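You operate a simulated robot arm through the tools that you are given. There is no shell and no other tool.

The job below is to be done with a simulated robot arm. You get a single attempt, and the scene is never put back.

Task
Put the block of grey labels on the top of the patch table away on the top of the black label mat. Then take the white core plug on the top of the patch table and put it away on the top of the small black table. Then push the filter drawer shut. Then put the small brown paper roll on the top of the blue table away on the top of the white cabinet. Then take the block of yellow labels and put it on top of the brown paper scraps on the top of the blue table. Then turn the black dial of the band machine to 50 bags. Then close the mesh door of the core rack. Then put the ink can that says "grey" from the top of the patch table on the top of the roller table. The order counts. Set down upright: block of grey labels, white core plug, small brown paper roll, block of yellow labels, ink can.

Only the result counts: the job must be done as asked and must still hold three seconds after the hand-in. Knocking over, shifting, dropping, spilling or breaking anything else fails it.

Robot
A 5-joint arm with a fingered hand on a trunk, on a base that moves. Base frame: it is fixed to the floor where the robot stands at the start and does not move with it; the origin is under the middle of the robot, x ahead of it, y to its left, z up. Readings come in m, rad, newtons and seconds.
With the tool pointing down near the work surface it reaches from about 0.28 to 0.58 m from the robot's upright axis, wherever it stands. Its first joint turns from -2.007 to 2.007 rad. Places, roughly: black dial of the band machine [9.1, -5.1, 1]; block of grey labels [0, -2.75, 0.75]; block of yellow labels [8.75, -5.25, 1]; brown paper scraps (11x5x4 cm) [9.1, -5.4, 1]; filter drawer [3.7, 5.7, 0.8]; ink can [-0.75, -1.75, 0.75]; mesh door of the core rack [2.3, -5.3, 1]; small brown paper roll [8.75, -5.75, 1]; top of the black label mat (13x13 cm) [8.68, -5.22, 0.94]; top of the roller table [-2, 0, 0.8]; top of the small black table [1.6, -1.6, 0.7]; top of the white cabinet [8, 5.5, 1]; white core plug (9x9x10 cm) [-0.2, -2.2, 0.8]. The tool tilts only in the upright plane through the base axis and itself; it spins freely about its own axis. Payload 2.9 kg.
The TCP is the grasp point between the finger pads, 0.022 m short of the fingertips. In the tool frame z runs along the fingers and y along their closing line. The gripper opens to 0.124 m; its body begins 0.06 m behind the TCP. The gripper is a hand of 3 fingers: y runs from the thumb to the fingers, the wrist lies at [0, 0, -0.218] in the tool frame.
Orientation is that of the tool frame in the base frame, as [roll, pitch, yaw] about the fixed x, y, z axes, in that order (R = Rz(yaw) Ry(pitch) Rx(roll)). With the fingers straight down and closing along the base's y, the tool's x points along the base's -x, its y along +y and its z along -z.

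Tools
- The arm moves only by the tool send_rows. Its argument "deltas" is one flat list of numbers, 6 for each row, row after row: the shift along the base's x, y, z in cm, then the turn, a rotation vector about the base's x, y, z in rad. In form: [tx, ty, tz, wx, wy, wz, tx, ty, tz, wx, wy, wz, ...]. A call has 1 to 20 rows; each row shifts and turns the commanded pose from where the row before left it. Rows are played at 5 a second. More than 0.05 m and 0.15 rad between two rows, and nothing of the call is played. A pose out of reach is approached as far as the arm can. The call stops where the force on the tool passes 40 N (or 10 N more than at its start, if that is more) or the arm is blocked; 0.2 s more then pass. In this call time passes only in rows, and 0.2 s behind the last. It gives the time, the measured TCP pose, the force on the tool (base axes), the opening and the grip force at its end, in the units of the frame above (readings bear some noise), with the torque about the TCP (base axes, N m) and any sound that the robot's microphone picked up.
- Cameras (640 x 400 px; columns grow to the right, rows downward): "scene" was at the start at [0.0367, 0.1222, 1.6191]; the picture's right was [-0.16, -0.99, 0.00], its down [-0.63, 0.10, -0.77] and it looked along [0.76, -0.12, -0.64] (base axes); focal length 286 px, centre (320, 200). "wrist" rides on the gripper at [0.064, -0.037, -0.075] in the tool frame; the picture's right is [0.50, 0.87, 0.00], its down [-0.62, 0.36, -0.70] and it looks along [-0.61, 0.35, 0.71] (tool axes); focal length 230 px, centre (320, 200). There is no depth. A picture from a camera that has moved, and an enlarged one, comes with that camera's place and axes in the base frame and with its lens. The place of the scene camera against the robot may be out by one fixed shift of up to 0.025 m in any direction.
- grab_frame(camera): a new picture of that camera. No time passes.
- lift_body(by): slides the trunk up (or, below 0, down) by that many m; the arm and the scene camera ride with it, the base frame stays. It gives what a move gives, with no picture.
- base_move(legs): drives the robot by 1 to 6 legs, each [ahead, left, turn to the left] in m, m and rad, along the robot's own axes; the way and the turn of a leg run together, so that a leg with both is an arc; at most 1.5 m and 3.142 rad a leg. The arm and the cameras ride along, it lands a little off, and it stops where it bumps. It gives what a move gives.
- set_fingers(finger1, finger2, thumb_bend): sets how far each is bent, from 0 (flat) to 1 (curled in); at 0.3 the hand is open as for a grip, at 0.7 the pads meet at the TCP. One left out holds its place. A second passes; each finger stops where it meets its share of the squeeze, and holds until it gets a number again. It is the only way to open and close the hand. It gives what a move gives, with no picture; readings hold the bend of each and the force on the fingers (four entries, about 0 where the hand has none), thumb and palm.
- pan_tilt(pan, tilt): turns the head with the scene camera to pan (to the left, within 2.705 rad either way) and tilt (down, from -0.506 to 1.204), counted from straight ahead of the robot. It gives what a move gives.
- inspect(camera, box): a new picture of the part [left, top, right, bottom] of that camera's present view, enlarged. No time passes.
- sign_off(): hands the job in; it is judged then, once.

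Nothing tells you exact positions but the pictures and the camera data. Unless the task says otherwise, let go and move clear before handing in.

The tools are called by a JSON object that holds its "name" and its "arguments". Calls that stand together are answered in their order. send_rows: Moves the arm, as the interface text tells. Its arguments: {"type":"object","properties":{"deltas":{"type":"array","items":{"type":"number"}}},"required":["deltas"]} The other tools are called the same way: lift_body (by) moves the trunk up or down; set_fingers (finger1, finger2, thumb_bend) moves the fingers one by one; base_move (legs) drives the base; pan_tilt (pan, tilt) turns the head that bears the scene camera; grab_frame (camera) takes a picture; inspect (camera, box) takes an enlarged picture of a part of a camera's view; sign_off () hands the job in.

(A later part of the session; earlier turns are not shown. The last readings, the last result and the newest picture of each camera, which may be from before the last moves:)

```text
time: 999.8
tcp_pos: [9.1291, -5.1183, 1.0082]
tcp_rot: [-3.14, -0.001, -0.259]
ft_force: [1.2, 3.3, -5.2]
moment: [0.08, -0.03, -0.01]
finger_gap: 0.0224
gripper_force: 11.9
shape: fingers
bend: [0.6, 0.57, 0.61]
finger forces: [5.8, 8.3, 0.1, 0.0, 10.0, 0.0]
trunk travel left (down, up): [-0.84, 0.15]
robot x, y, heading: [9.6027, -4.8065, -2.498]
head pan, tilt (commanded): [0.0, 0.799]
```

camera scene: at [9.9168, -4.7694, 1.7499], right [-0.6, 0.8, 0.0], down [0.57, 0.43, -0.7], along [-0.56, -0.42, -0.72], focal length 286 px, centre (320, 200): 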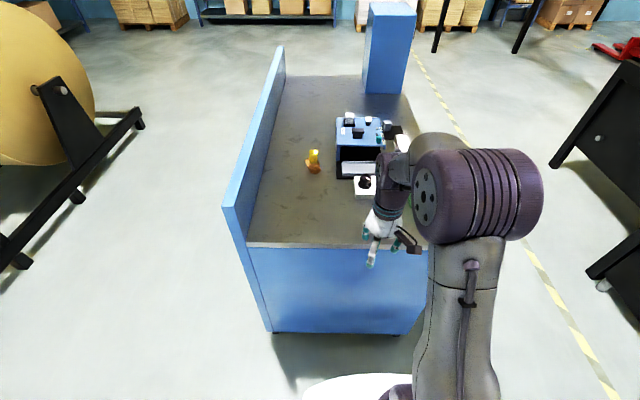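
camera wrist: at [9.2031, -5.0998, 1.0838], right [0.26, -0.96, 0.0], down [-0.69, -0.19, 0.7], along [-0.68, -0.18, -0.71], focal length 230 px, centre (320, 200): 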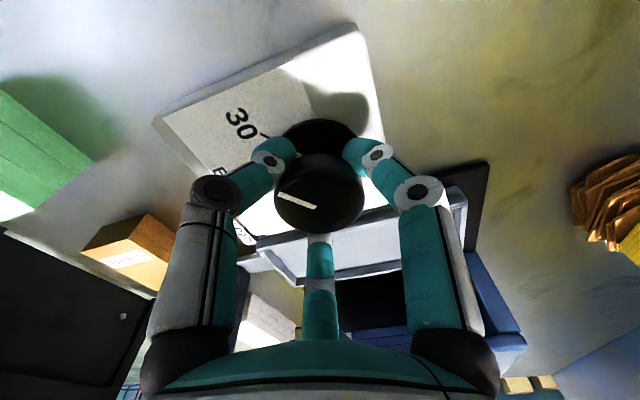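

Firm, centred grip. Turn counter-clockwise, first by half a radian, and check.

{"name": "send_rows", "arguments": {"deltas": [0, 0, 0, 0, 0, 0.1, 0, 0, 0, 0, 0, 0.1, 0, 0, 0, 0, 0, 0.1, 0, 0, 0, 0, 0, 0.1, 0, 0, 0, 0, 0, 0.1]}}

{"name": "grab_frame", "arguments": {"camera": "wrist"}}

{"name": "inspect", "arguments": {"camera": "scene", "box": [300, 170, 440, 280]}}

```text
time: 1001.0
tcp_pos: [9.1293, -5.1195, 1.0088]
tcp_rot: [3.14, 0.0, 0.244]
ft_force: [-1.1, 7.8, -7.8]
moment: [0.16, -0.03, -0.04]
finger_gap: 0.0232
gripper_force: 13.1
shape: fingers
bend: [0.6, 0.57, 0.61]
finger forces: [5.8, 8.5, 0.0, 0.0, 11.3, 0.0]
trunk travel left (down, up): [-0.84, 0.15]
robot x, y, heading: [9.601, -4.8087, -2.494]
head pan, tilt (commanded): [0.0, 0.799]
```

```text
taken
camera wrist: at [9.1814, -5.0671, 1.0841], right [0.69, -0.72, 0.0], down [-0.51, -0.49, 0.7], along [-0.51, -0.49, -0.71], focal length 230 px, centre (320, 200)
```

wrist: 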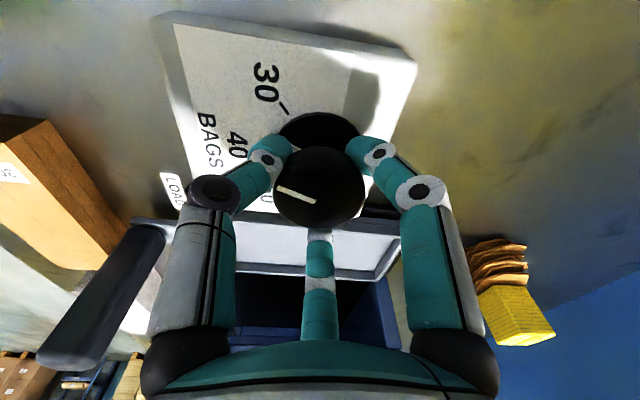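

```text
3.64 times, centred on (370, 225) of scene
camera zoom: at [9.6805, -4.9439, 1.75], right [-0.6, 0.8, 0.0], down [0.57, 0.43, -0.7], along [-0.56, -0.42, -0.72], focal length 1039 px, centre (138, 109)
```

zoom: 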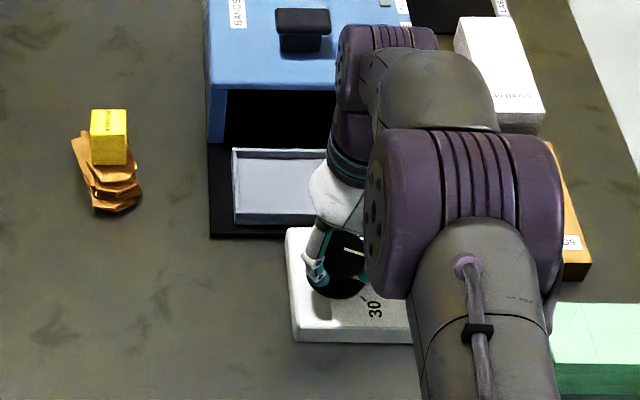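

The knob turns with the hand; there's some side force, so I'll relieve it with a 2 mm shift and continue turning.

{"name": "send_rows", "arguments": {"deltas": [0, 0.2, 0.1, 0, 0, 0.1, 0, 0, 0, 0, 0, 0.1, 0, 0, 0, 0, 0, 0.1, 0, 0, 0, 0, 0, 0.1]}}

{"name": "grab_frame", "arguments": {"camera": "wrist"}}

```text
time: 1002.0
tcp_pos: [9.1293, -5.1177, 1.0092]
tcp_rot: [3.139, 0.005, 0.643]
ft_force: [-5.1, 5.8, -10.3]
moment: [0.16, 0.02, -0.04]
finger_gap: 0.0232
gripper_force: 13.3
shape: fingers
bend: [0.6, 0.57, 0.61]
finger forces: [6.0, 8.9, 0.1, 0.0, 11.2, 0.0]
trunk travel left (down, up): [-0.84, 0.15]
robot x, y, heading: [9.6015, -4.8092, -2.499]
head pan, tilt (commanded): [0.0, 0.799]
```

```text
taken
camera wrist: at [9.1565, -5.0493, 1.0844], right [0.92, -0.39, 0.0], down [-0.28, -0.65, 0.7], along [-0.28, -0.65, -0.71], focal length 230 px, centre (320, 200)
```

wrist: 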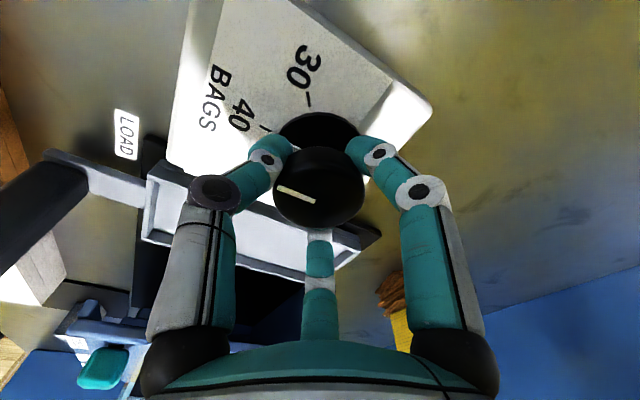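

{"name": "send_rows", "arguments": {"deltas": [-0.15, 0.15, -0.2, 0, 0, 0.1, 0, 0, 0, 0, 0, 0.1, 0, 0, 0, 0, 0, 0.1, 0, 0, 0, 0, 0, 0.1]}}

{"name": "grab_frame", "arguments": {"camera": "wrist"}}

```text
time: 1003.0
tcp_pos: [9.1271, -5.1168, 1.0079]
tcp_rot: [-3.14, 0.006, 1.043]
ft_force: [-7.0, -0.9, 0.3]
moment: [0.04, 0.12, -0.01]
finger_gap: 0.0219
gripper_force: 10.0
shape: fingers
bend: [0.61, 0.57, 0.62]
finger forces: [4.1, 7.6, 0.1, 0.0, 9.7, 0.0]
trunk travel left (down, up): [-0.84, 0.15]
robot x, y, heading: [9.6016, -4.8071, -2.494]
head pan, tilt (commanded): [0.0, 0.799]
```

```text
taken
camera wrist: at [9.1268, -5.0423, 1.0829], right [1.0, 0.0, 0.0], down [0.0, -0.71, 0.7], along [-0.01, -0.7, -0.71], focal length 230 px, centre (320, 200)
```

wrist: 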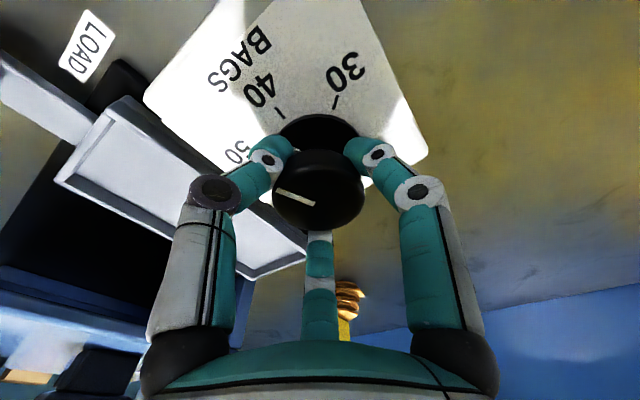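

{"name": "send_rows", "arguments": {"deltas": [-0.2, 0, 0, 0, 0, 0.1, 0, 0, 0, 0, 0, 0.1, 0, 0, 0, 0, 0, 0.1, 0, 0, 0, 0, 0, 0.1]}}

{"name": "grab_frame", "arguments": {"camera": "wrist"}}

{"name": "inspect", "arguments": {"camera": "wrist", "box": [210, 80, 410, 240]}}

```text
time: 1004.0
tcp_pos: [9.1254, -5.1165, 1.0085]
tcp_rot: [-3.136, 0.003, 1.444]
ft_force: [-5.5, -2.6, 1.2]
moment: [-0.06, 0.09, -0.02]
finger_gap: 0.0222
gripper_force: 10.2
shape: fingers
bend: [0.61, 0.57, 0.62]
finger forces: [4.3, 7.2, 0.0, 0.0, 10.0, 0.0]
trunk travel left (down, up): [-0.84, 0.15]
robot x, y, heading: [9.6014, -4.806, -2.501]
head pan, tilt (commanded): [0.0, 0.799]
```

```text
taken
camera wrist: at [9.0963, -5.0482, 1.0829], right [0.92, 0.39, -0.01], down [0.28, -0.65, 0.7], along [0.27, -0.65, -0.71], focal length 230 px, centre (320, 200)
```

wrist: 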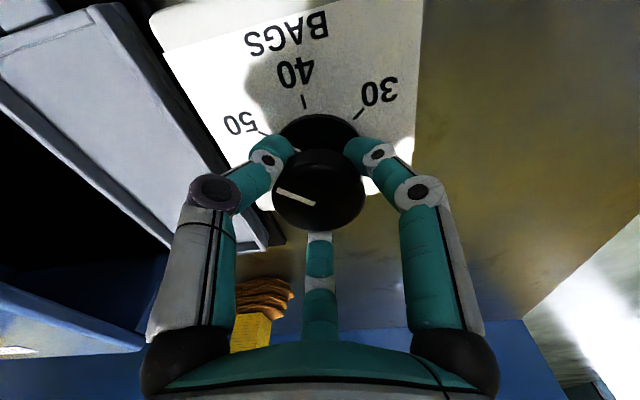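

```text
2.50 times, centred on (310, 160) of wrist
camera zoom: at [9.0963, -5.0482, 1.0829], right [0.92, 0.39, -0.01], down [0.28, -0.65, 0.7], along [0.27, -0.65, -0.71], focal length 575 px, centre (345, 300)
```

zoom: 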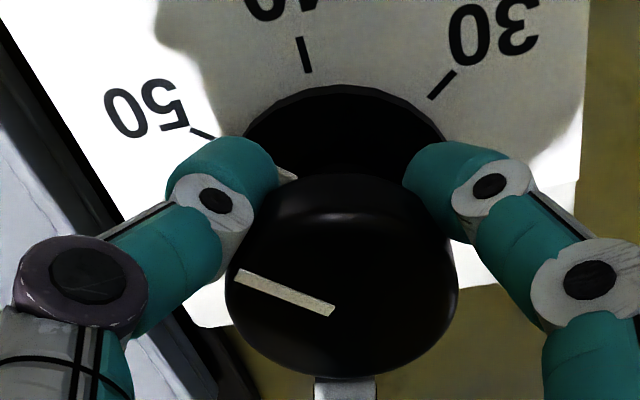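

The mark now points at about 50. I'll let go, rise and check the reading.

{"name": "set_fingers", "arguments": {"finger1": 0.45, "finger2": 0.45, "thumb_bend": 0.45}}

{"name": "send_rows", "arguments": {"deltas": [0, 0, 1, 0, 0, 0, 0, 0, 3, 0, 0, 0, 0, 0, 4, 0, 0, 0, 0, 0, 4, 0, 0, 0]}}

{"name": "inspect", "arguments": {"camera": "wrist", "box": [220, 0, 420, 150]}}

{"name": "grab_frame", "arguments": {"camera": "scene"}}

```text
time: 1005.0
tcp_pos: [9.1257, -5.1154, 1.0077]
tcp_rot: [-3.138, 0.005, 1.441]
ft_force: [-0.9, -0.2, 1.0]
moment: [-0.02, 0.0, -0.04]
finger_gap: 0.0628
gripper_force: 0.1
shape: fingers
bend: [0.45, 0.45, 0.45]
finger forces: [0.0, 0.0, 0.0, 0.0, 0.0, 0.0]
trunk travel left (down, up): [-0.84, 0.15]
robot x, y, heading: [9.601, -4.8054, -2.498]
head pan, tilt (commanded): [0.0, 0.799]
```

```text
time: 1006.0
tcp_pos: [9.1279, -5.1162, 1.1277]
tcp_rot: [-3.137, 0.004, 1.443]
ft_force: [-0.2, -0.3, 0.5]
moment: [-0.01, 0.0, -0.02]
finger_gap: 0.0631
gripper_force: 0.1
shape: fingers
bend: [0.45, 0.45, 0.45]
finger forces: [0.1, 0.0, 0.1, 0.0, 0.0, 0.1]
trunk travel left (down, up): [-0.84, 0.15]
robot x, y, heading: [9.5985, -4.808, -2.493]
head pan, tilt (commanded): [0.0, 0.799]
```

```text
2.67 times, centred on (320, 75) of wrist
camera zoom: at [9.0985, -5.0476, 1.2039], right [0.92, 0.38, -0.01], down [0.28, -0.66, 0.7], along [0.27, -0.65, -0.71], focal length 614 px, centre (320, 533)
```

zoom: 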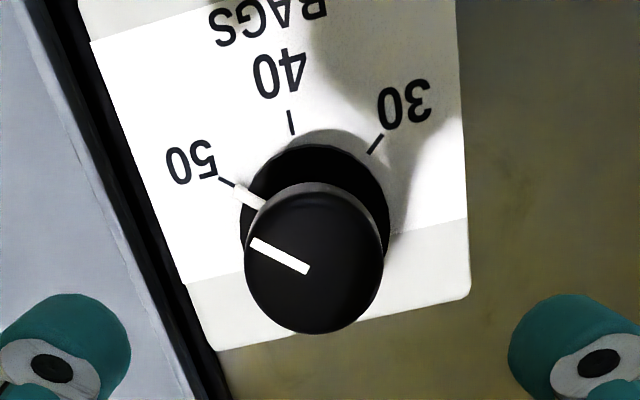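

```text
taken
camera scene: at [9.683, -4.9451, 1.7498], right [-0.6, 0.8, 0.0], down [0.57, 0.43, -0.7], along [-0.56, -0.42, -0.72], focal length 286 px, centre (320, 200)
```

scene: 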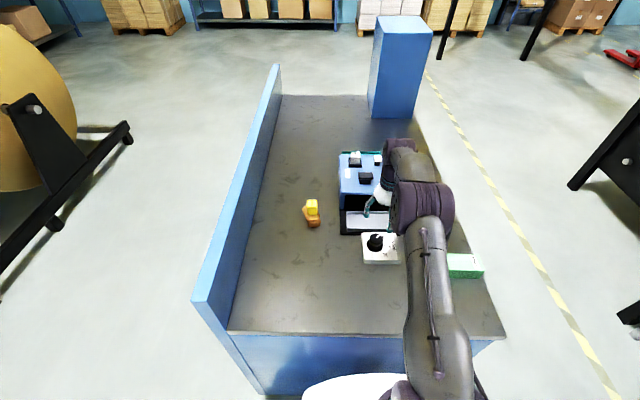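

The pointer lines up exactly with 50. Next is the mesh door of the core rack; I'll retract, close the hand and drive west.

{"name": "send_rows", "arguments": {"deltas": [0, 0, 4, 0, 0, 0, 3.77, 2.45, 1, 0, 0, 0, 3.77, 2.45, 1, 0, 0, 0, 3.77, 2.45, 1, 0, 0, 0, 3.77, 2.45, 0, 0, 0, 0]}}

{"name": "base_move", "arguments": {"legs": [[-0.3, 0, 0], [0.496, -0.907, 0], [1.468, -0.123, 0], [0.833, -0.4725, 0], [0, 0, -0.64]]}}

{"name": "pan_tilt", "arguments": {"pan": 0.1, "tilt": 0.25}}

{"name": "grab_frame", "arguments": {"camera": "scene"}}

```text
time: 1007.2
tcp_pos: [9.2805, -5.018, 1.1985]
tcp_rot: [-3.134, 0.008, 1.441]
ft_force: [0.5, 0.1, -0.4]
moment: [0.0, 0.0, -0.02]
finger_gap: 0.063
gripper_force: 0.1
shape: fingers
bend: [0.45, 0.45, 0.45]
finger forces: [0.0, 0.1, 0.0, 0.1, 0.0, 0.0]
trunk travel left (down, up): [-0.84, 0.15]
robot x, y, heading: [9.5991, -4.8095, -2.501]
head pan, tilt (commanded): [0.0, 0.799]
```

```text
time: 1027.5
tcp_pos: [6.3259, -5.1077, 1.1972]
tcp_rot: [-3.138, 0.004, 0.81]
ft_force: [0.0, 0.7, 0.3]
moment: [-0.03, 0.02, 0.01]
finger_gap: 0.0632
gripper_force: 0.0
shape: fingers
bend: [0.45, 0.45, 0.45]
finger forces: [0.1, 0.1, 0.0, 0.0, 0.0, 0.1]
trunk travel left (down, up): [-0.84, 0.15]
robot x, y, heading: [6.7057, -5.1253, -3.132]
head pan, tilt (commanded): [0.0, 0.799]
```

```text
time: 1028.4
tcp_pos: [6.3269, -5.1063, 1.1976]
tcp_rot: [-3.136, 0.003, 0.81]
ft_force: [-0.3, -1.0, 0.3]
moment: [-0.02, 0.02, -0.04]
finger_gap: 0.0633
gripper_force: 0.1
shape: fingers
bend: [0.45, 0.45, 0.45]
finger forces: [0.0, 0.0, 0.0, 0.0, 0.0, 0.1]
trunk travel left (down, up): [-0.84, 0.15]
robot x, y, heading: [6.7128, -5.1266, -3.124]
head pan, tilt (commanded): [0.099, 0.25]
```

```text
taken
camera scene: at [6.6918, -5.2908, 1.7989], right [-0.11, 0.99, 0.0], down [0.25, 0.03, -0.97], along [-0.96, -0.11, -0.25], focal length 286 px, centre (320, 200)
```

scene: 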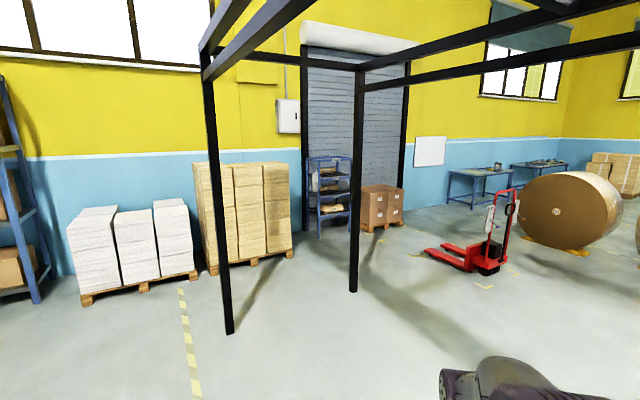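

{"name": "base_move", "arguments": {"legs": [[1.406, -0.295, 0], [1.3, -0.22, 0]]}}

{"name": "pan_tilt", "arguments": {"pan": 0.4, "tilt": 0.4}}

{"name": "grab_frame", "arguments": {"camera": "scene"}}

```text
time: 1041.8
tcp_pos: [3.595, -4.6439, 1.1972]
tcp_rot: [-3.136, 0.001, 0.824]
ft_force: [-0.3, 0.2, 0.4]
moment: [-0.03, -0.01, -0.03]
finger_gap: 0.0633
gripper_force: 0.0
shape: fingers
bend: [0.45, 0.45, 0.45]
finger forces: [0.0, 0.0, 0.0, 0.0, 0.1, 0.1]
trunk travel left (down, up): [-0.84, 0.15]
robot x, y, heading: [3.983, -4.6585, -3.116]
head pan, tilt (commanded): [0.099, 0.25]
```

```text
time: 1042.7
tcp_pos: [3.5954, -4.6436, 1.1982]
tcp_rot: [-3.137, 0.003, 0.823]
ft_force: [-0.5, -0.6, -0.5]
moment: [0.02, 0.0, -0.02]
finger_gap: 0.0633
gripper_force: 0.0
shape: fingers
bend: [0.45, 0.45, 0.45]
finger forces: [0.0, 0.0, 0.1, 0.0, 0.0, 0.0]
trunk travel left (down, up): [-0.84, 0.15]
robot x, y, heading: [3.9792, -4.6572, -3.119]
head pan, tilt (commanded): [0.4, 0.4]
```

```text
taken
camera scene: at [3.9712, -4.8484, 1.785], right [-0.41, 0.91, 0.0], down [0.35, 0.16, -0.92], along [-0.84, -0.38, -0.39], focal length 286 px, centre (320, 200)
```

scene: 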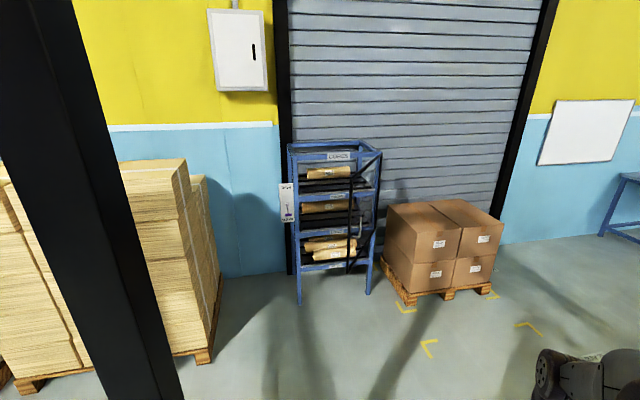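

{"name": "inspect", "arguments": {"camera": "scene", "box": [260, 120, 420, 320]}}

```text
2.00 times, centred on (340, 220) of scene
camera zoom: at [3.9712, -4.8484, 1.785], right [-0.41, 0.91, 0.0], down [0.35, 0.16, -0.92], along [-0.84, -0.38, -0.39], focal length 571 px, centre (280, 160)
```

zoom: 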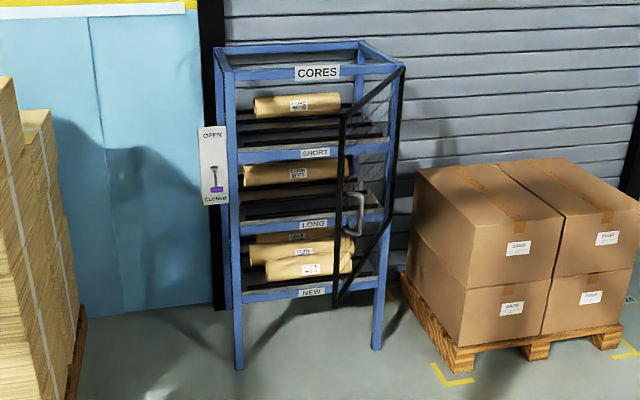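

The mesh door is hinged on the rack's right post and stands open about 50°. I'll close the hand into a fist and drive to its north side, so I can push it shut to the south.

{"name": "set_fingers", "arguments": {"finger1": 0.75, "finger2": 0.75, "thumb_bend": 0.75}}

{"name": "base_move", "arguments": {"legs": [[0.7, 0.08, 0], [0.72, 0.02, 0], [0, 0, 1.4]]}}

{"name": "pan_tilt", "arguments": {"pan": 0.0, "tilt": 0.6}}

{"name": "grab_frame", "arguments": {"camera": "scene"}}

```text
time: 1043.7
tcp_pos: [3.5951, -4.6423, 1.1981]
tcp_rot: [-3.134, 0.004, 0.823]
ft_force: [0.8, 0.8, 0.0]
moment: [0.0, 0.0, 0.03]
finger_gap: 0.0
gripper_force: 0.0
shape: fingers
bend: [0.73, 0.73, 0.72]
finger forces: [0.1, 0.0, 0.0, 0.0, 0.0, 0.0]
trunk travel left (down, up): [-0.84, 0.15]
robot x, y, heading: [3.9789, -4.6574, -3.114]
head pan, tilt (commanded): [0.4, 0.4]
```

```text
time: 1054.5
tcp_pos: [2.476, -5.1686, 1.1989]
tcp_rot: [-3.136, 0.004, 2.23]
ft_force: [0.2, 0.1, -0.3]
moment: [0.01, -0.02, -0.03]
finger_gap: 0.0
gripper_force: 0.0
shape: fingers
bend: [0.73, 0.73, 0.72]
finger forces: [0.0, 0.0, 0.0, 0.0, 0.0, 0.0]
trunk travel left (down, up): [-0.84, 0.15]
robot x, y, heading: [2.5517, -4.7899, -1.711]
head pan, tilt (commanded): [0.4, 0.4]
```

```text
time: 1055.4
tcp_pos: [2.4755, -5.17, 1.1978]
tcp_rot: [-3.137, 0.002, 2.228]
ft_force: [0.1, 0.1, -0.3]
moment: [0.02, 0.0, 0.03]
finger_gap: 0.0001
gripper_force: 0.1
shape: fingers
bend: [0.73, 0.73, 0.72]
finger forces: [0.1, 0.0, 0.0, 0.0, 0.0, 0.1]
trunk travel left (down, up): [-0.84, 0.15]
robot x, y, heading: [2.5537, -4.79, -1.71]
head pan, tilt (commanded): [0.0, 0.6]
```

```text
taken
camera scene: at [2.7045, -4.8503, 1.7668], right [-0.99, 0.14, 0.0], down [0.08, 0.56, -0.83], along [-0.12, -0.82, -0.56], focal length 286 px, centre (320, 200)
```

scene: 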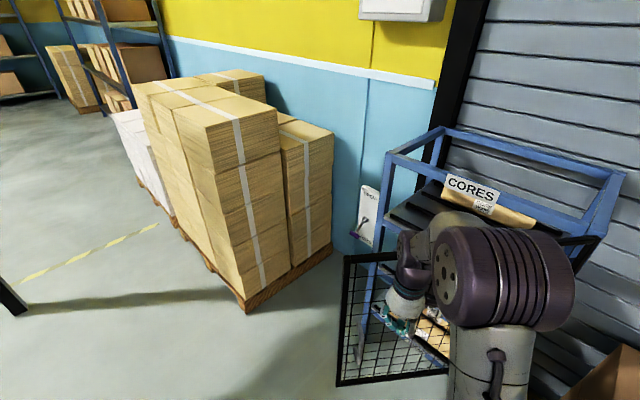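

The door's free edge is about 0.15 m beyond my fist. I'll lower to about 1.0 m and check.

{"name": "lift_body", "arguments": {"by": -0.14}}

{"name": "send_rows", "arguments": {"deltas": [0, 0, -3, 0, 0, 0, 0, 0, -3, 0, 0, 0]}}

{"name": "grab_frame", "arguments": {"camera": "scene"}}

{"name": "grab_frame", "arguments": {"camera": "wrist"}}

```text
time: 1057.1
tcp_pos: [2.4757, -5.1688, 1.0593]
tcp_rot: [-3.136, 0.004, 2.229]
ft_force: [0.1, 0.0, 0.4]
moment: [0.02, -0.04, -0.01]
finger_gap: 0.0002
gripper_force: 0.1
shape: fingers
bend: [0.73, 0.73, 0.72]
finger forces: [0.1, 0.0, 0.0, 0.0, 0.0, 0.1]
trunk travel left (down, up): [-0.7, 0.29]
robot x, y, heading: [2.5513, -4.7928, -1.714]
head pan, tilt (commanded): [0.0, 0.6]
```

```text
time: 1057.7
tcp_pos: [2.4742, -5.1698, 0.9975]
tcp_rot: [-3.136, 0.003, 2.228]
ft_force: [-0.6, -0.2, -0.3]
moment: [-0.03, -0.04, -0.02]
finger_gap: 0.0
gripper_force: 0.2
shape: fingers
bend: [0.73, 0.73, 0.72]
finger forces: [0.0, 0.0, 0.0, 0.0, 0.0, 0.0]
trunk travel left (down, up): [-0.7, 0.29]
robot x, y, heading: [2.5533, -4.7948, -1.711]
head pan, tilt (commanded): [0.0, 0.6]
```

```text
taken
camera scene: at [2.7042, -4.8509, 1.6268], right [-0.99, 0.14, 0.0], down [0.08, 0.56, -0.82], along [-0.12, -0.82, -0.57], focal length 286 px, centre (320, 200)
```

scene: 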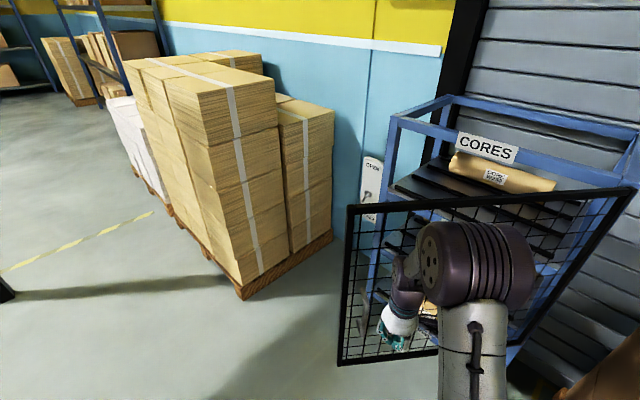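

```text
taken
camera wrist: at [2.4061, -5.1417, 1.0728], right [0.38, 0.93, -0.01], down [0.66, -0.27, 0.7], along [0.65, -0.27, -0.71], focal length 230 px, centre (320, 200)
```

wrist: 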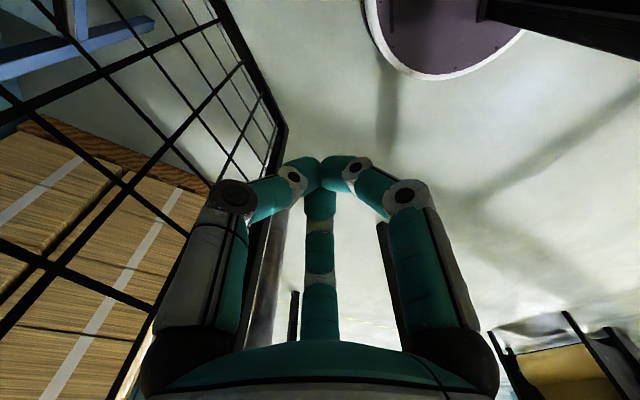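

The door is right ahead of the fist. I'll push by driving slowly toward the south-west.

{"name": "base_move", "arguments": {"legs": [[0.2, -0.06, 0]]}}

{"name": "grab_frame", "arguments": {"camera": "scene"}}

```text
time: 1059.3
tcp_pos: [2.3873, -5.3588, 0.9974]
tcp_rot: [-3.136, 0.004, 2.229]
ft_force: [0.2, -0.9, -0.3]
moment: [0.01, -0.02, 0.04]
finger_gap: 0.0
gripper_force: 0.0
shape: fingers
bend: [0.73, 0.73, 0.72]
finger forces: [0.0, 0.0, 0.1, 0.0, 0.0, 0.1]
trunk travel left (down, up): [-0.7, 0.29]
robot x, y, heading: [2.4666, -4.9832, -1.709]
head pan, tilt (commanded): [0.0, 0.6]
```

```text
taken
camera scene: at [2.6161, -5.0404, 1.6267], right [-0.99, 0.14, 0.0], down [0.08, 0.56, -0.82], along [-0.12, -0.82, -0.57], focal length 286 px, centre (320, 200)
```

scene: 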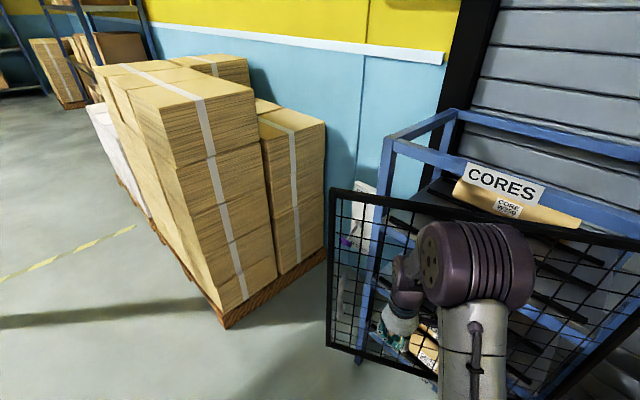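

The door is swinging. Continue pushing.

{"name": "base_move", "arguments": {"legs": [[0.13, -0.06, 0]]}}

{"name": "grab_frame", "arguments": {"camera": "scene"}}

{"name": "grab_frame", "arguments": {"camera": "wrist"}}

```text
time: 1060.7
tcp_pos: [2.3096, -5.479, 0.9975]
tcp_rot: [-3.136, 0.005, 2.229]
ft_force: [0.1, 0.4, -0.5]
moment: [0.01, -0.01, 0.0]
finger_gap: 0.0004
gripper_force: 0.1
shape: fingers
bend: [0.73, 0.73, 0.72]
finger forces: [0.0, 0.0, 0.0, 0.0, 0.0, 0.0]
trunk travel left (down, up): [-0.7, 0.29]
robot x, y, heading: [2.3873, -5.1038, -1.71]
head pan, tilt (commanded): [0.0, 0.6]
```

```text
taken
camera scene: at [2.5382, -5.1601, 1.6268], right [-0.99, 0.14, 0.0], down [0.08, 0.56, -0.82], along [-0.12, -0.82, -0.57], focal length 286 px, centre (320, 200)
```

scene: 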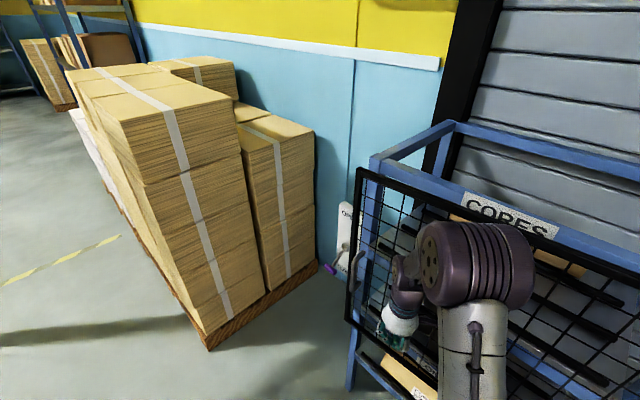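

```text
taken
camera wrist: at [2.2402, -5.4507, 1.073], right [0.38, 0.92, -0.01], down [0.66, -0.27, 0.7], along [0.65, -0.27, -0.71], focal length 230 px, centre (320, 200)
```

wrist: 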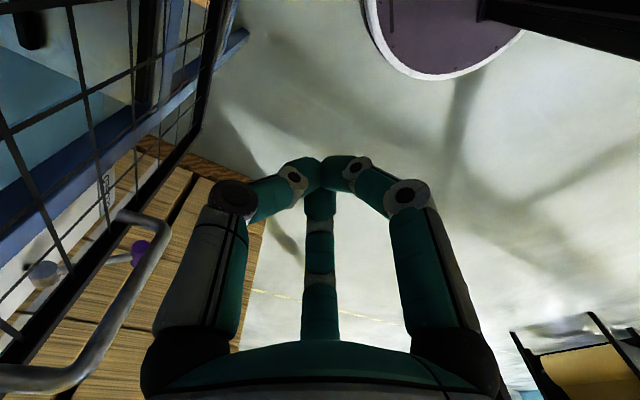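

The door is almost shut. I'll finish with the arm, moving the fist squarely against it.

{"name": "send_rows", "arguments": {"deltas": [-1.6, -1.2, 0, 0, 0, 0, -1.6, -1.2, 0, 0, 0, 0, -1.6, -1.2, 0, 0, 0, 0]}}

{"name": "grab_frame", "arguments": {"camera": "scene"}}

{"name": "grab_frame", "arguments": {"camera": "wrist"}}

```text
time: 1061.5
tcp_pos: [2.2605, -5.5136, 0.9976]
tcp_rot: [-3.138, 0.003, 2.229]
ft_force: [0.8, 0.1, -0.4]
moment: [0.0, -0.01, 0.03]
finger_gap: 0.0
gripper_force: 0.0
shape: fingers
bend: [0.73, 0.73, 0.72]
finger forces: [0.0, 0.0, 0.0, 0.2, 0.1, 0.1]
trunk travel left (down, up): [-0.7, 0.29]
robot x, y, heading: [2.3868, -5.1053, -1.71]
head pan, tilt (commanded): [0.0, 0.6]
```

```text
taken
camera scene: at [2.5384, -5.1594, 1.6268], right [-0.99, 0.14, 0.0], down [0.08, 0.56, -0.82], along [-0.12, -0.82, -0.57], focal length 286 px, centre (320, 200)
```

scene: 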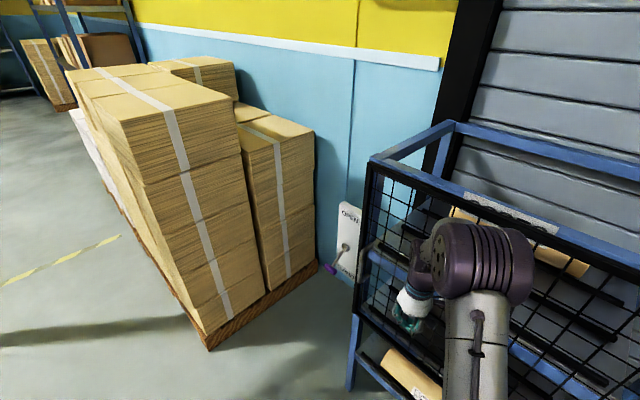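

```text
taken
camera wrist: at [2.1919, -5.4861, 1.0733], right [0.38, 0.93, -0.01], down [0.66, -0.27, 0.7], along [0.65, -0.27, -0.71], focal length 230 px, centre (320, 200)
```

wrist: 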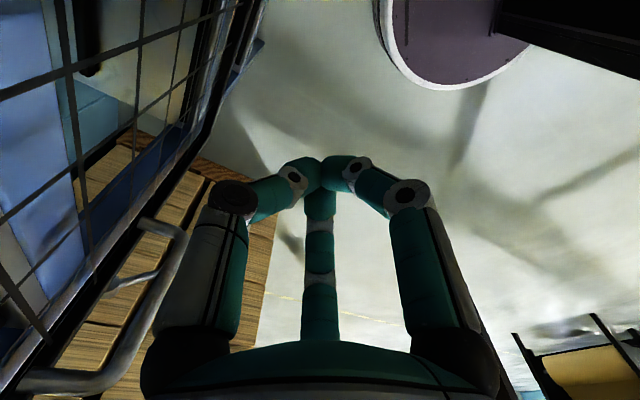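

{"name": "send_rows", "arguments": {"deltas": [-1.2, -0.9, 0, 0, 0, 0, -1.2, -0.9, 0, 0, 0, 0]}}

{"name": "send_rows", "arguments": {"deltas": [-0.8, -0.6, 0, 0, 0, 0, -0.8, -0.6, 0, 0, 0, 0]}}

{"name": "inspect", "arguments": {"camera": "scene", "box": [320, 110, 560, 310]}}

```text
time: 1062.0
tcp_pos: [2.2369, -5.533, 0.9971]
tcp_rot: [-3.136, 0.004, 2.227]
ft_force: [0.5, 0.6, 0.0]
moment: [-0.03, -0.01, 0.0]
finger_gap: 0.0
gripper_force: 0.0
shape: fingers
bend: [0.73, 0.73, 0.72]
finger forces: [0.0, 0.0, 0.0, 0.0, 0.0, 0.1]
trunk travel left (down, up): [-0.7, 0.29]
robot x, y, heading: [2.3883, -5.1008, -1.712]
head pan, tilt (commanded): [0.0, 0.6]
```

```text
time: 1062.7
tcp_pos: [2.2265, -5.5412, 0.9994]
tcp_rot: [-3.135, -0.001, 2.227]
ft_force: [18.1, 11.8, -3.6]
moment: [-1.18, 1.33, -1.61]
finger_gap: 0.0001
gripper_force: 0.1
shape: fingers
bend: [0.73, 0.73, 0.72]
finger forces: [0.1, 0.0, 0.0, 0.0, 0.0, 0.0]
trunk travel left (down, up): [-0.7, 0.29]
robot x, y, heading: [2.3897, -5.1007, -1.709]
head pan, tilt (commanded): [0.0, 0.6]
```

```text
2.00 times, centred on (440, 210) of scene
camera zoom: at [2.5446, -5.1557, 1.6262], right [-0.99, 0.14, 0.0], down [0.08, 0.56, -0.83], along [-0.12, -0.82, -0.56], focal length 571 px, centre (80, 180)
```

zoom: 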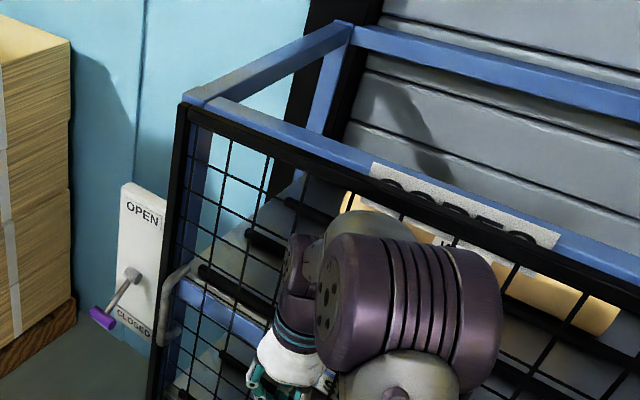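

A firm stop: the door is shut. I'll back the arm off and verify that it stays closed.

{"name": "send_rows", "arguments": {"deltas": [1.6, 1.2, 0, 0, 0, 0, 2.4, 2.4, 0, 0, 0, 0, 2, 3.5, 0, 0, 0, 0, 1, 4, 0, 0, 0, 0]}}

{"name": "base_move", "arguments": {"legs": [[-0.3, 0.12, 0]]}}

{"name": "pan_tilt", "arguments": {"pan": -0.2, "tilt": 0.6}}

{"name": "grab_frame", "arguments": {"camera": "scene"}}

```text
time: 1063.7
tcp_pos: [2.2929, -5.4322, 0.9991]
tcp_rot: [-3.135, 0.007, 2.227]
ft_force: [0.3, 0.0, 0.4]
moment: [-0.03, -0.01, -0.01]
finger_gap: 0.0
gripper_force: 0.0
shape: fingers
bend: [0.73, 0.73, 0.72]
finger forces: [0.1, 0.0, 0.1, 0.1, 0.0, 0.0]
trunk travel left (down, up): [-0.7, 0.29]
robot x, y, heading: [2.3875, -5.0999, -1.711]
head pan, tilt (commanded): [0.0, 0.6]
```

```text
time: 1065.8
tcp_pos: [2.455, -5.1544, 0.9983]
tcp_rot: [-3.136, 0.004, 2.226]
ft_force: [-1.1, 0.9, 0.5]
moment: [-0.02, -0.03, 0.01]
finger_gap: 0.0
gripper_force: 0.0
shape: fingers
bend: [0.73, 0.73, 0.72]
finger forces: [0.0, 0.0, 0.0, 0.0, 0.0, 0.0]
trunk travel left (down, up): [-0.7, 0.29]
robot x, y, heading: [2.5495, -4.8256, -1.712]
head pan, tilt (commanded): [0.0, 0.6]
```

```text
time: 1066.5
tcp_pos: [2.4537, -5.1543, 0.9986]
tcp_rot: [-3.136, 0.002, 2.226]
ft_force: [0.5, 0.7, -0.7]
moment: [-0.01, 0.03, -0.02]
finger_gap: 0.0
gripper_force: 0.1
shape: fingers
bend: [0.73, 0.73, 0.72]
finger forces: [0.0, 0.0, 0.0, 0.1, 0.0, 0.1]
trunk travel left (down, up): [-0.7, 0.29]
robot x, y, heading: [2.5506, -4.8248, -1.715]
head pan, tilt (commanded): [-0.201, 0.6]
```

```text
taken
camera scene: at [2.6838, -4.8761, 1.6267], right [-0.94, 0.34, 0.0], down [0.19, 0.53, -0.82], along [-0.28, -0.78, -0.57], focal length 286 px, centre (320, 200)
```

scene: 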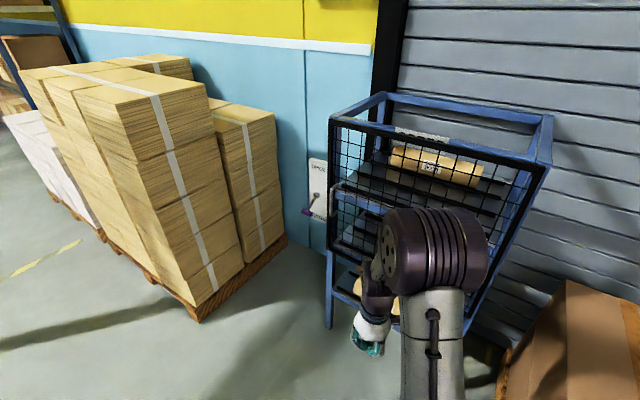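

The door stays shut. Last item: the ink can labelled "grey" on the patch table. I'll drive back there and read the labels.

{"name": "base_move", "arguments": {"legs": [[-0.4135, -0.463, 0], [-1.018, -1.004, 0], [-0.728, -0.559, 0], [-0.841, -0.474, 0], [0, 0, -0.887], [0.05, -0.4975, 0]]}}

{"name": "pan_tilt", "arguments": {"pan": 0.1, "tilt": 0.5}}

{"name": "grab_frame", "arguments": {"camera": "scene"}}

```text
time: 1090.6
tcp_pos: [-0.0727, -1.214, 0.9979]
tcp_rot: [-3.136, 0.003, 1.34]
ft_force: [0.4, 0.1, 0.0]
moment: [0.01, 0.01, -0.02]
finger_gap: 0.0001
gripper_force: 0.0
shape: fingers
bend: [0.73, 0.73, 0.72]
finger forces: [0.0, 0.0, 0.1, 0.0, 0.0, 0.0]
trunk travel left (down, up): [-0.7, 0.29]
robot x, y, heading: [0.2406, -1.0773, -2.599]
head pan, tilt (commanded): [-0.201, 0.6]
```

```text
time: 1091.4
tcp_pos: [-0.0736, -1.2127, 0.998]
tcp_rot: [-3.136, 0.004, 1.341]
ft_force: [0.3, -1.3, -0.2]
moment: [0.0, -0.02, -0.01]
finger_gap: 0.0
gripper_force: 0.2
shape: fingers
bend: [0.73, 0.73, 0.72]
finger forces: [0.1, 0.0, 0.0, 0.0, 0.1, 0.1]
trunk travel left (down, up): [-0.7, 0.29]
robot x, y, heading: [0.2452, -1.0793, -2.598]
head pan, tilt (commanded): [0.099, 0.499]
```

```text
taken
camera scene: at [0.3098, -1.2346, 1.6358], right [-0.6, 0.8, 0.0], down [0.38, 0.29, -0.88], along [-0.7, -0.52, -0.48], focal length 286 px, centre (320, 200)
```

scene: 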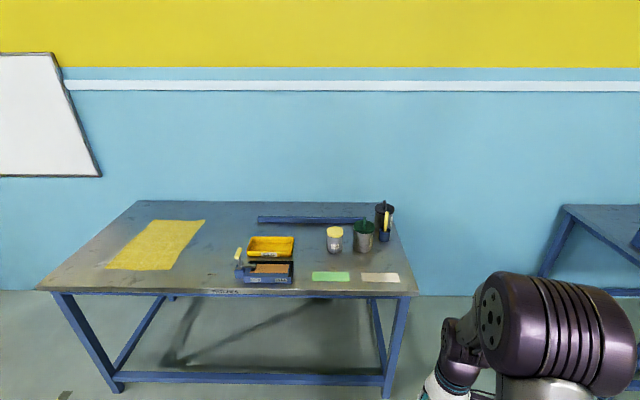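

{"name": "inspect", "arguments": {"camera": "scene", "box": [300, 190, 430, 300]}}

{"name": "pan_tilt", "arguments": {"pan": -0.5, "tilt": 0.4}}

{"name": "grab_frame", "arguments": {"camera": "scene"}}

```text
3.64 times, centred on (365, 245) of scene
camera zoom: at [0.3098, -1.2346, 1.6358], right [-0.6, 0.8, 0.0], down [0.38, 0.29, -0.88], along [-0.7, -0.52, -0.48], focal length 1039 px, centre (156, 36)
```

zoom: 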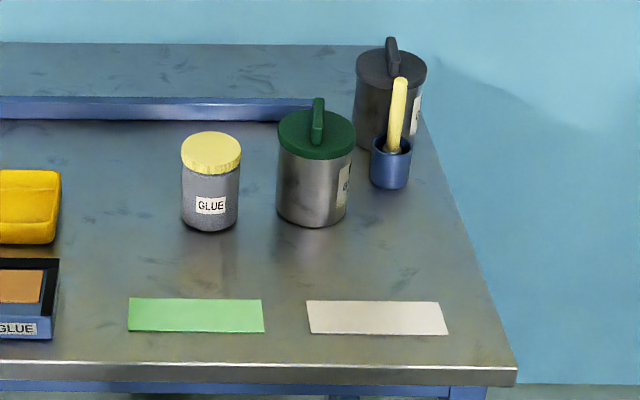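

```text
time: 1092.4
tcp_pos: [-0.073, -1.2141, 0.9977]
tcp_rot: [-3.135, 0.002, 1.339]
ft_force: [-0.3, 0.1, -1.0]
moment: [0.01, 0.0, -0.01]
finger_gap: 0.0
gripper_force: 0.0
shape: fingers
bend: [0.73, 0.73, 0.72]
finger forces: [0.0, 0.0, 0.0, 0.0, 0.0, 0.0]
trunk travel left (down, up): [-0.7, 0.29]
robot x, y, heading: [0.2422, -1.0756, -2.602]
head pan, tilt (commanded): [-0.499, 0.4]
```

```text
taken
camera scene: at [0.2902, -1.1842, 1.6449], right [-0.04, 1.0, 0.0], down [0.39, 0.02, -0.92], along [-0.92, -0.04, -0.39], focal length 286 px, centre (320, 200)
```

scene: 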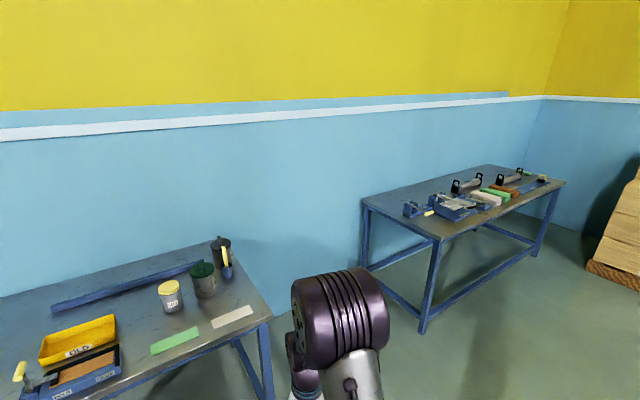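

The can labels face the table's right end. I'll drive to that side to read them.

{"name": "base_move", "arguments": {"legs": [[0.68, -0.79, 0], [0, 0, 1.0]]}}

{"name": "pan_tilt", "arguments": {"pan": 0.0, "tilt": 0.6}}

{"name": "grab_frame", "arguments": {"camera": "scene"}}

```text
time: 1100.3
tcp_pos: [-0.8086, -1.0959, 0.9995]
tcp_rot: [-3.135, 0.002, 2.338]
ft_force: [-0.2, 0.4, 0.4]
moment: [-0.02, 0.02, -0.03]
finger_gap: 0.0
gripper_force: 0.2
shape: fingers
bend: [0.73, 0.73, 0.72]
finger forces: [0.1, 0.1, 0.0, 0.0, 0.0, 0.0]
trunk travel left (down, up): [-0.7, 0.29]
robot x, y, heading: [-0.7494, -0.7603, -1.605]
head pan, tilt (commanded): [-0.499, 0.4]
```

```text
time: 1101.2
tcp_pos: [-0.8086, -1.0969, 0.9979]
tcp_rot: [-3.135, 0.004, 2.335]
ft_force: [-0.3, -0.4, 1.1]
moment: [0.0, 0.03, -0.01]
finger_gap: 0.0002
gripper_force: 0.0
shape: fingers
bend: [0.73, 0.73, 0.72]
finger forces: [0.0, 0.1, 0.0, 0.0, 0.1, 0.0]
trunk travel left (down, up): [-0.7, 0.29]
robot x, y, heading: [-0.7468, -0.7592, -1.609]
head pan, tilt (commanded): [0.0, 0.6]
```

```text
taken
camera scene: at [-0.5932, -0.7991, 1.6268], right [-1.0, 0.04, 0.0], down [0.02, 0.56, -0.83], along [-0.03, -0.82, -0.56], focal length 286 px, centre (320, 200)
```

scene: 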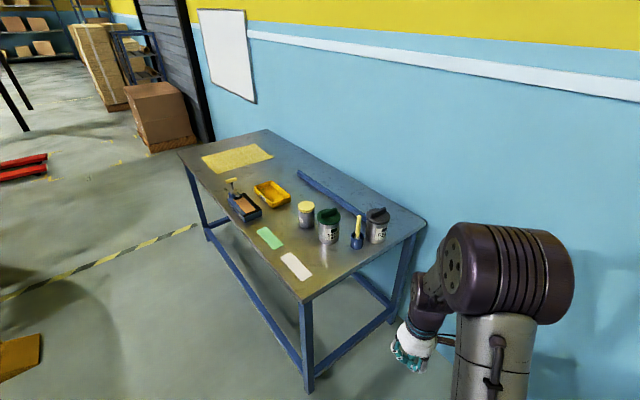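

{"name": "inspect", "arguments": {"camera": "scene", "box": [280, 190, 420, 300]}}

{"name": "inspect", "arguments": {"camera": "scene", "box": [310, 200, 400, 250]}}

```text
3.64 times, centred on (350, 245) of scene
camera zoom: at [-0.5932, -0.7991, 1.6268], right [-1.0, 0.04, 0.0], down [0.02, 0.56, -0.83], along [-0.03, -0.82, -0.56], focal length 1039 px, centre (211, 36)
```

zoom: 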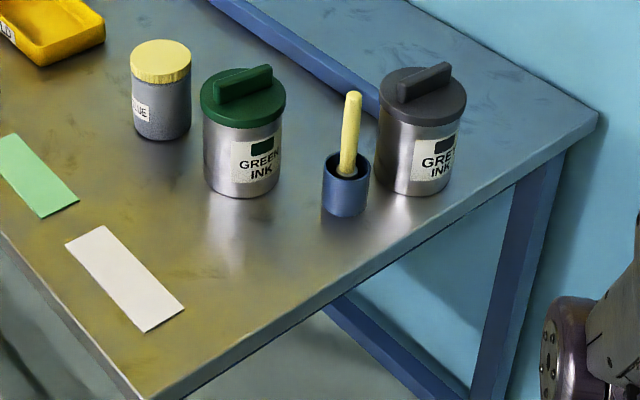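

```text
7.11 times, centred on (355, 225) of scene
camera zoom: at [-0.5932, -0.7991, 1.6268], right [-1.0, 0.04, 0.0], down [0.02, 0.56, -0.83], along [-0.03, -0.82, -0.56], focal length 2031 px, centre (71, 22)
```

zoom: 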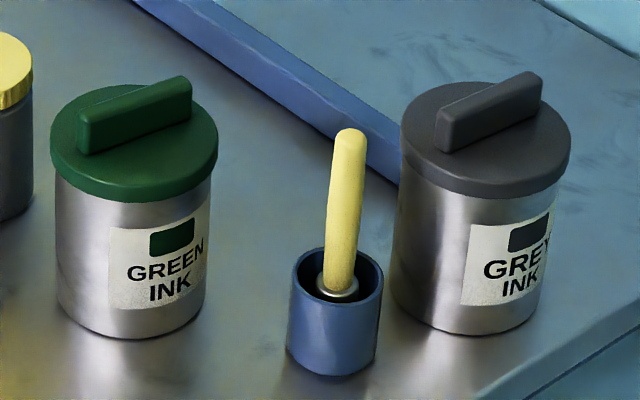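

The dark-lidded can says "GREY INK" – that is the one; its neighbour says "GREEN INK". I'll raise the trunk and move into the gap at the table's right end, facing it.

{"name": "lift_body", "arguments": {"by": 0.2}}

{"name": "base_move", "arguments": {"legs": [[0.55, -0.25, 0], [0, 0, 0.45]]}}

{"name": "set_fingers", "arguments": {"finger1": 0.18, "finger2": 0.18, "thumb_bend": 0.18}}

{"name": "pan_tilt", "arguments": {"pan": 0.0, "tilt": 0.8}}

{"name": "grab_frame", "arguments": {"camera": "scene"}}

{"name": "grab_frame", "arguments": {"camera": "wrist"}}

```text
time: 1103.4
tcp_pos: [-0.8091, -1.097, 1.1964]
tcp_rot: [-3.136, 0.002, 2.336]
ft_force: [-0.5, 0.3, -0.3]
moment: [-0.03, -0.03, -0.03]
finger_gap: 0.0001
gripper_force: 0.1
shape: fingers
bend: [0.73, 0.73, 0.72]
finger forces: [0.0, 0.1, 0.0, 0.1, 0.0, 0.0]
trunk travel left (down, up): [-0.9, 0.09]
robot x, y, heading: [-0.7516, -0.7586, -1.606]
head pan, tilt (commanded): [0.0, 0.6]
```

```text
time: 1108.1
tcp_pos: [-0.9185, -1.6224, 1.1975]
tcp_rot: [-3.137, 0.002, 2.793]
ft_force: [-0.1, -0.3, 0.2]
moment: [-0.01, -0.01, 0.01]
finger_gap: 0.0004
gripper_force: 0.1
shape: fingers
bend: [0.73, 0.73, 0.72]
finger forces: [0.0, 0.0, 0.0, 0.0, 0.0, 0.0]
trunk travel left (down, up): [-0.9, 0.09]
robot x, y, heading: [-1.0161, -1.2892, -1.145]
head pan, tilt (commanded): [0.0, 0.6]
```

```text
time: 1109.1
tcp_pos: [-0.9203, -1.6218, 1.1975]
tcp_rot: [-3.136, 0.003, 2.793]
ft_force: [0.0, 0.5, -0.3]
moment: [-0.01, 0.02, -0.01]
finger_gap: 0.1236
gripper_force: 0.0
shape: fingers
bend: [0.18, 0.18, 0.18]
finger forces: [0.0, 0.0, 0.0, 0.0, 0.0, 0.0]
trunk travel left (down, up): [-0.9, 0.09]
robot x, y, heading: [-1.0153, -1.2879, -1.146]
head pan, tilt (commanded): [0.0, 0.6]
```

```text
time: 1109.8
tcp_pos: [-0.9203, -1.6237, 1.1974]
tcp_rot: [-3.138, 0.003, 2.792]
ft_force: [-0.1, 0.0, 0.5]
moment: [-0.03, -0.02, -0.01]
finger_gap: 0.1237
gripper_force: 0.1
shape: fingers
bend: [0.18, 0.18, 0.18]
finger forces: [0.0, 0.0, 0.0, 0.0, 0.1, 0.0]
trunk travel left (down, up): [-0.9, 0.09]
robot x, y, heading: [-1.0141, -1.2892, -1.145]
head pan, tilt (commanded): [0.0, 0.799]
```

```text
taken
camera scene: at [-0.8637, -1.2595, 1.8099], right [-0.91, -0.41, 0.0], down [-0.29, 0.65, -0.7], along [0.29, -0.64, -0.72], focal length 286 px, centre (320, 200)
```

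scene: 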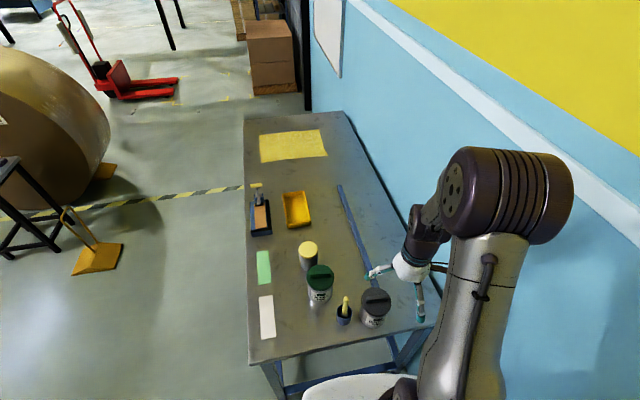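

```text
taken
camera wrist: at [-0.9933, -1.6348, 1.2735], right [-0.17, 0.98, -0.01], down [0.7, 0.13, 0.7], along [0.69, 0.12, -0.71], focal length 230 px, centre (320, 200)
```

wrist: 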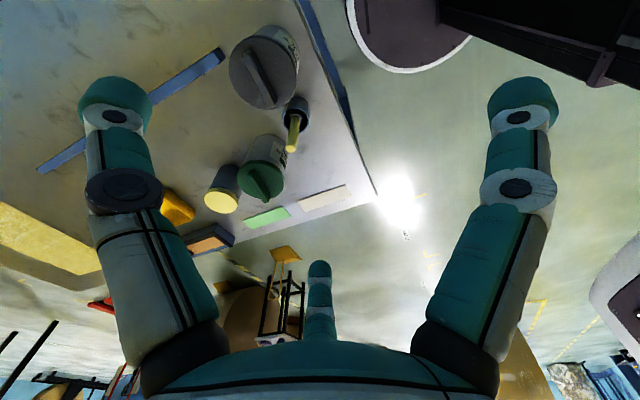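

{"name": "inspect", "arguments": {"camera": "wrist", "box": [140, 10, 380, 210]}}

```text
2.00 times, centred on (260, 110) of wrist
camera zoom: at [-0.9933, -1.6348, 1.2735], right [-0.17, 0.98, -0.01], down [0.7, 0.13, 0.7], along [0.69, 0.12, -0.71], focal length 460 px, centre (440, 380)
```

zoom: 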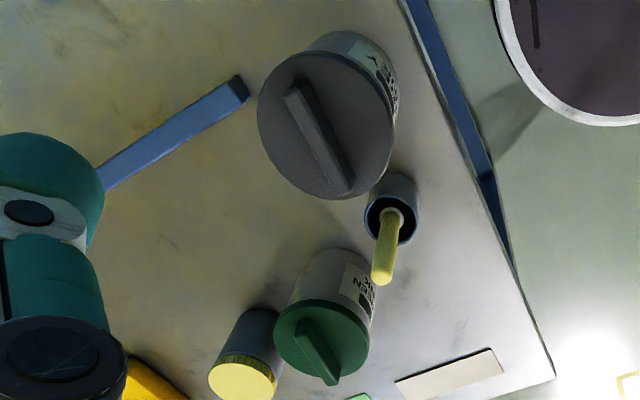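

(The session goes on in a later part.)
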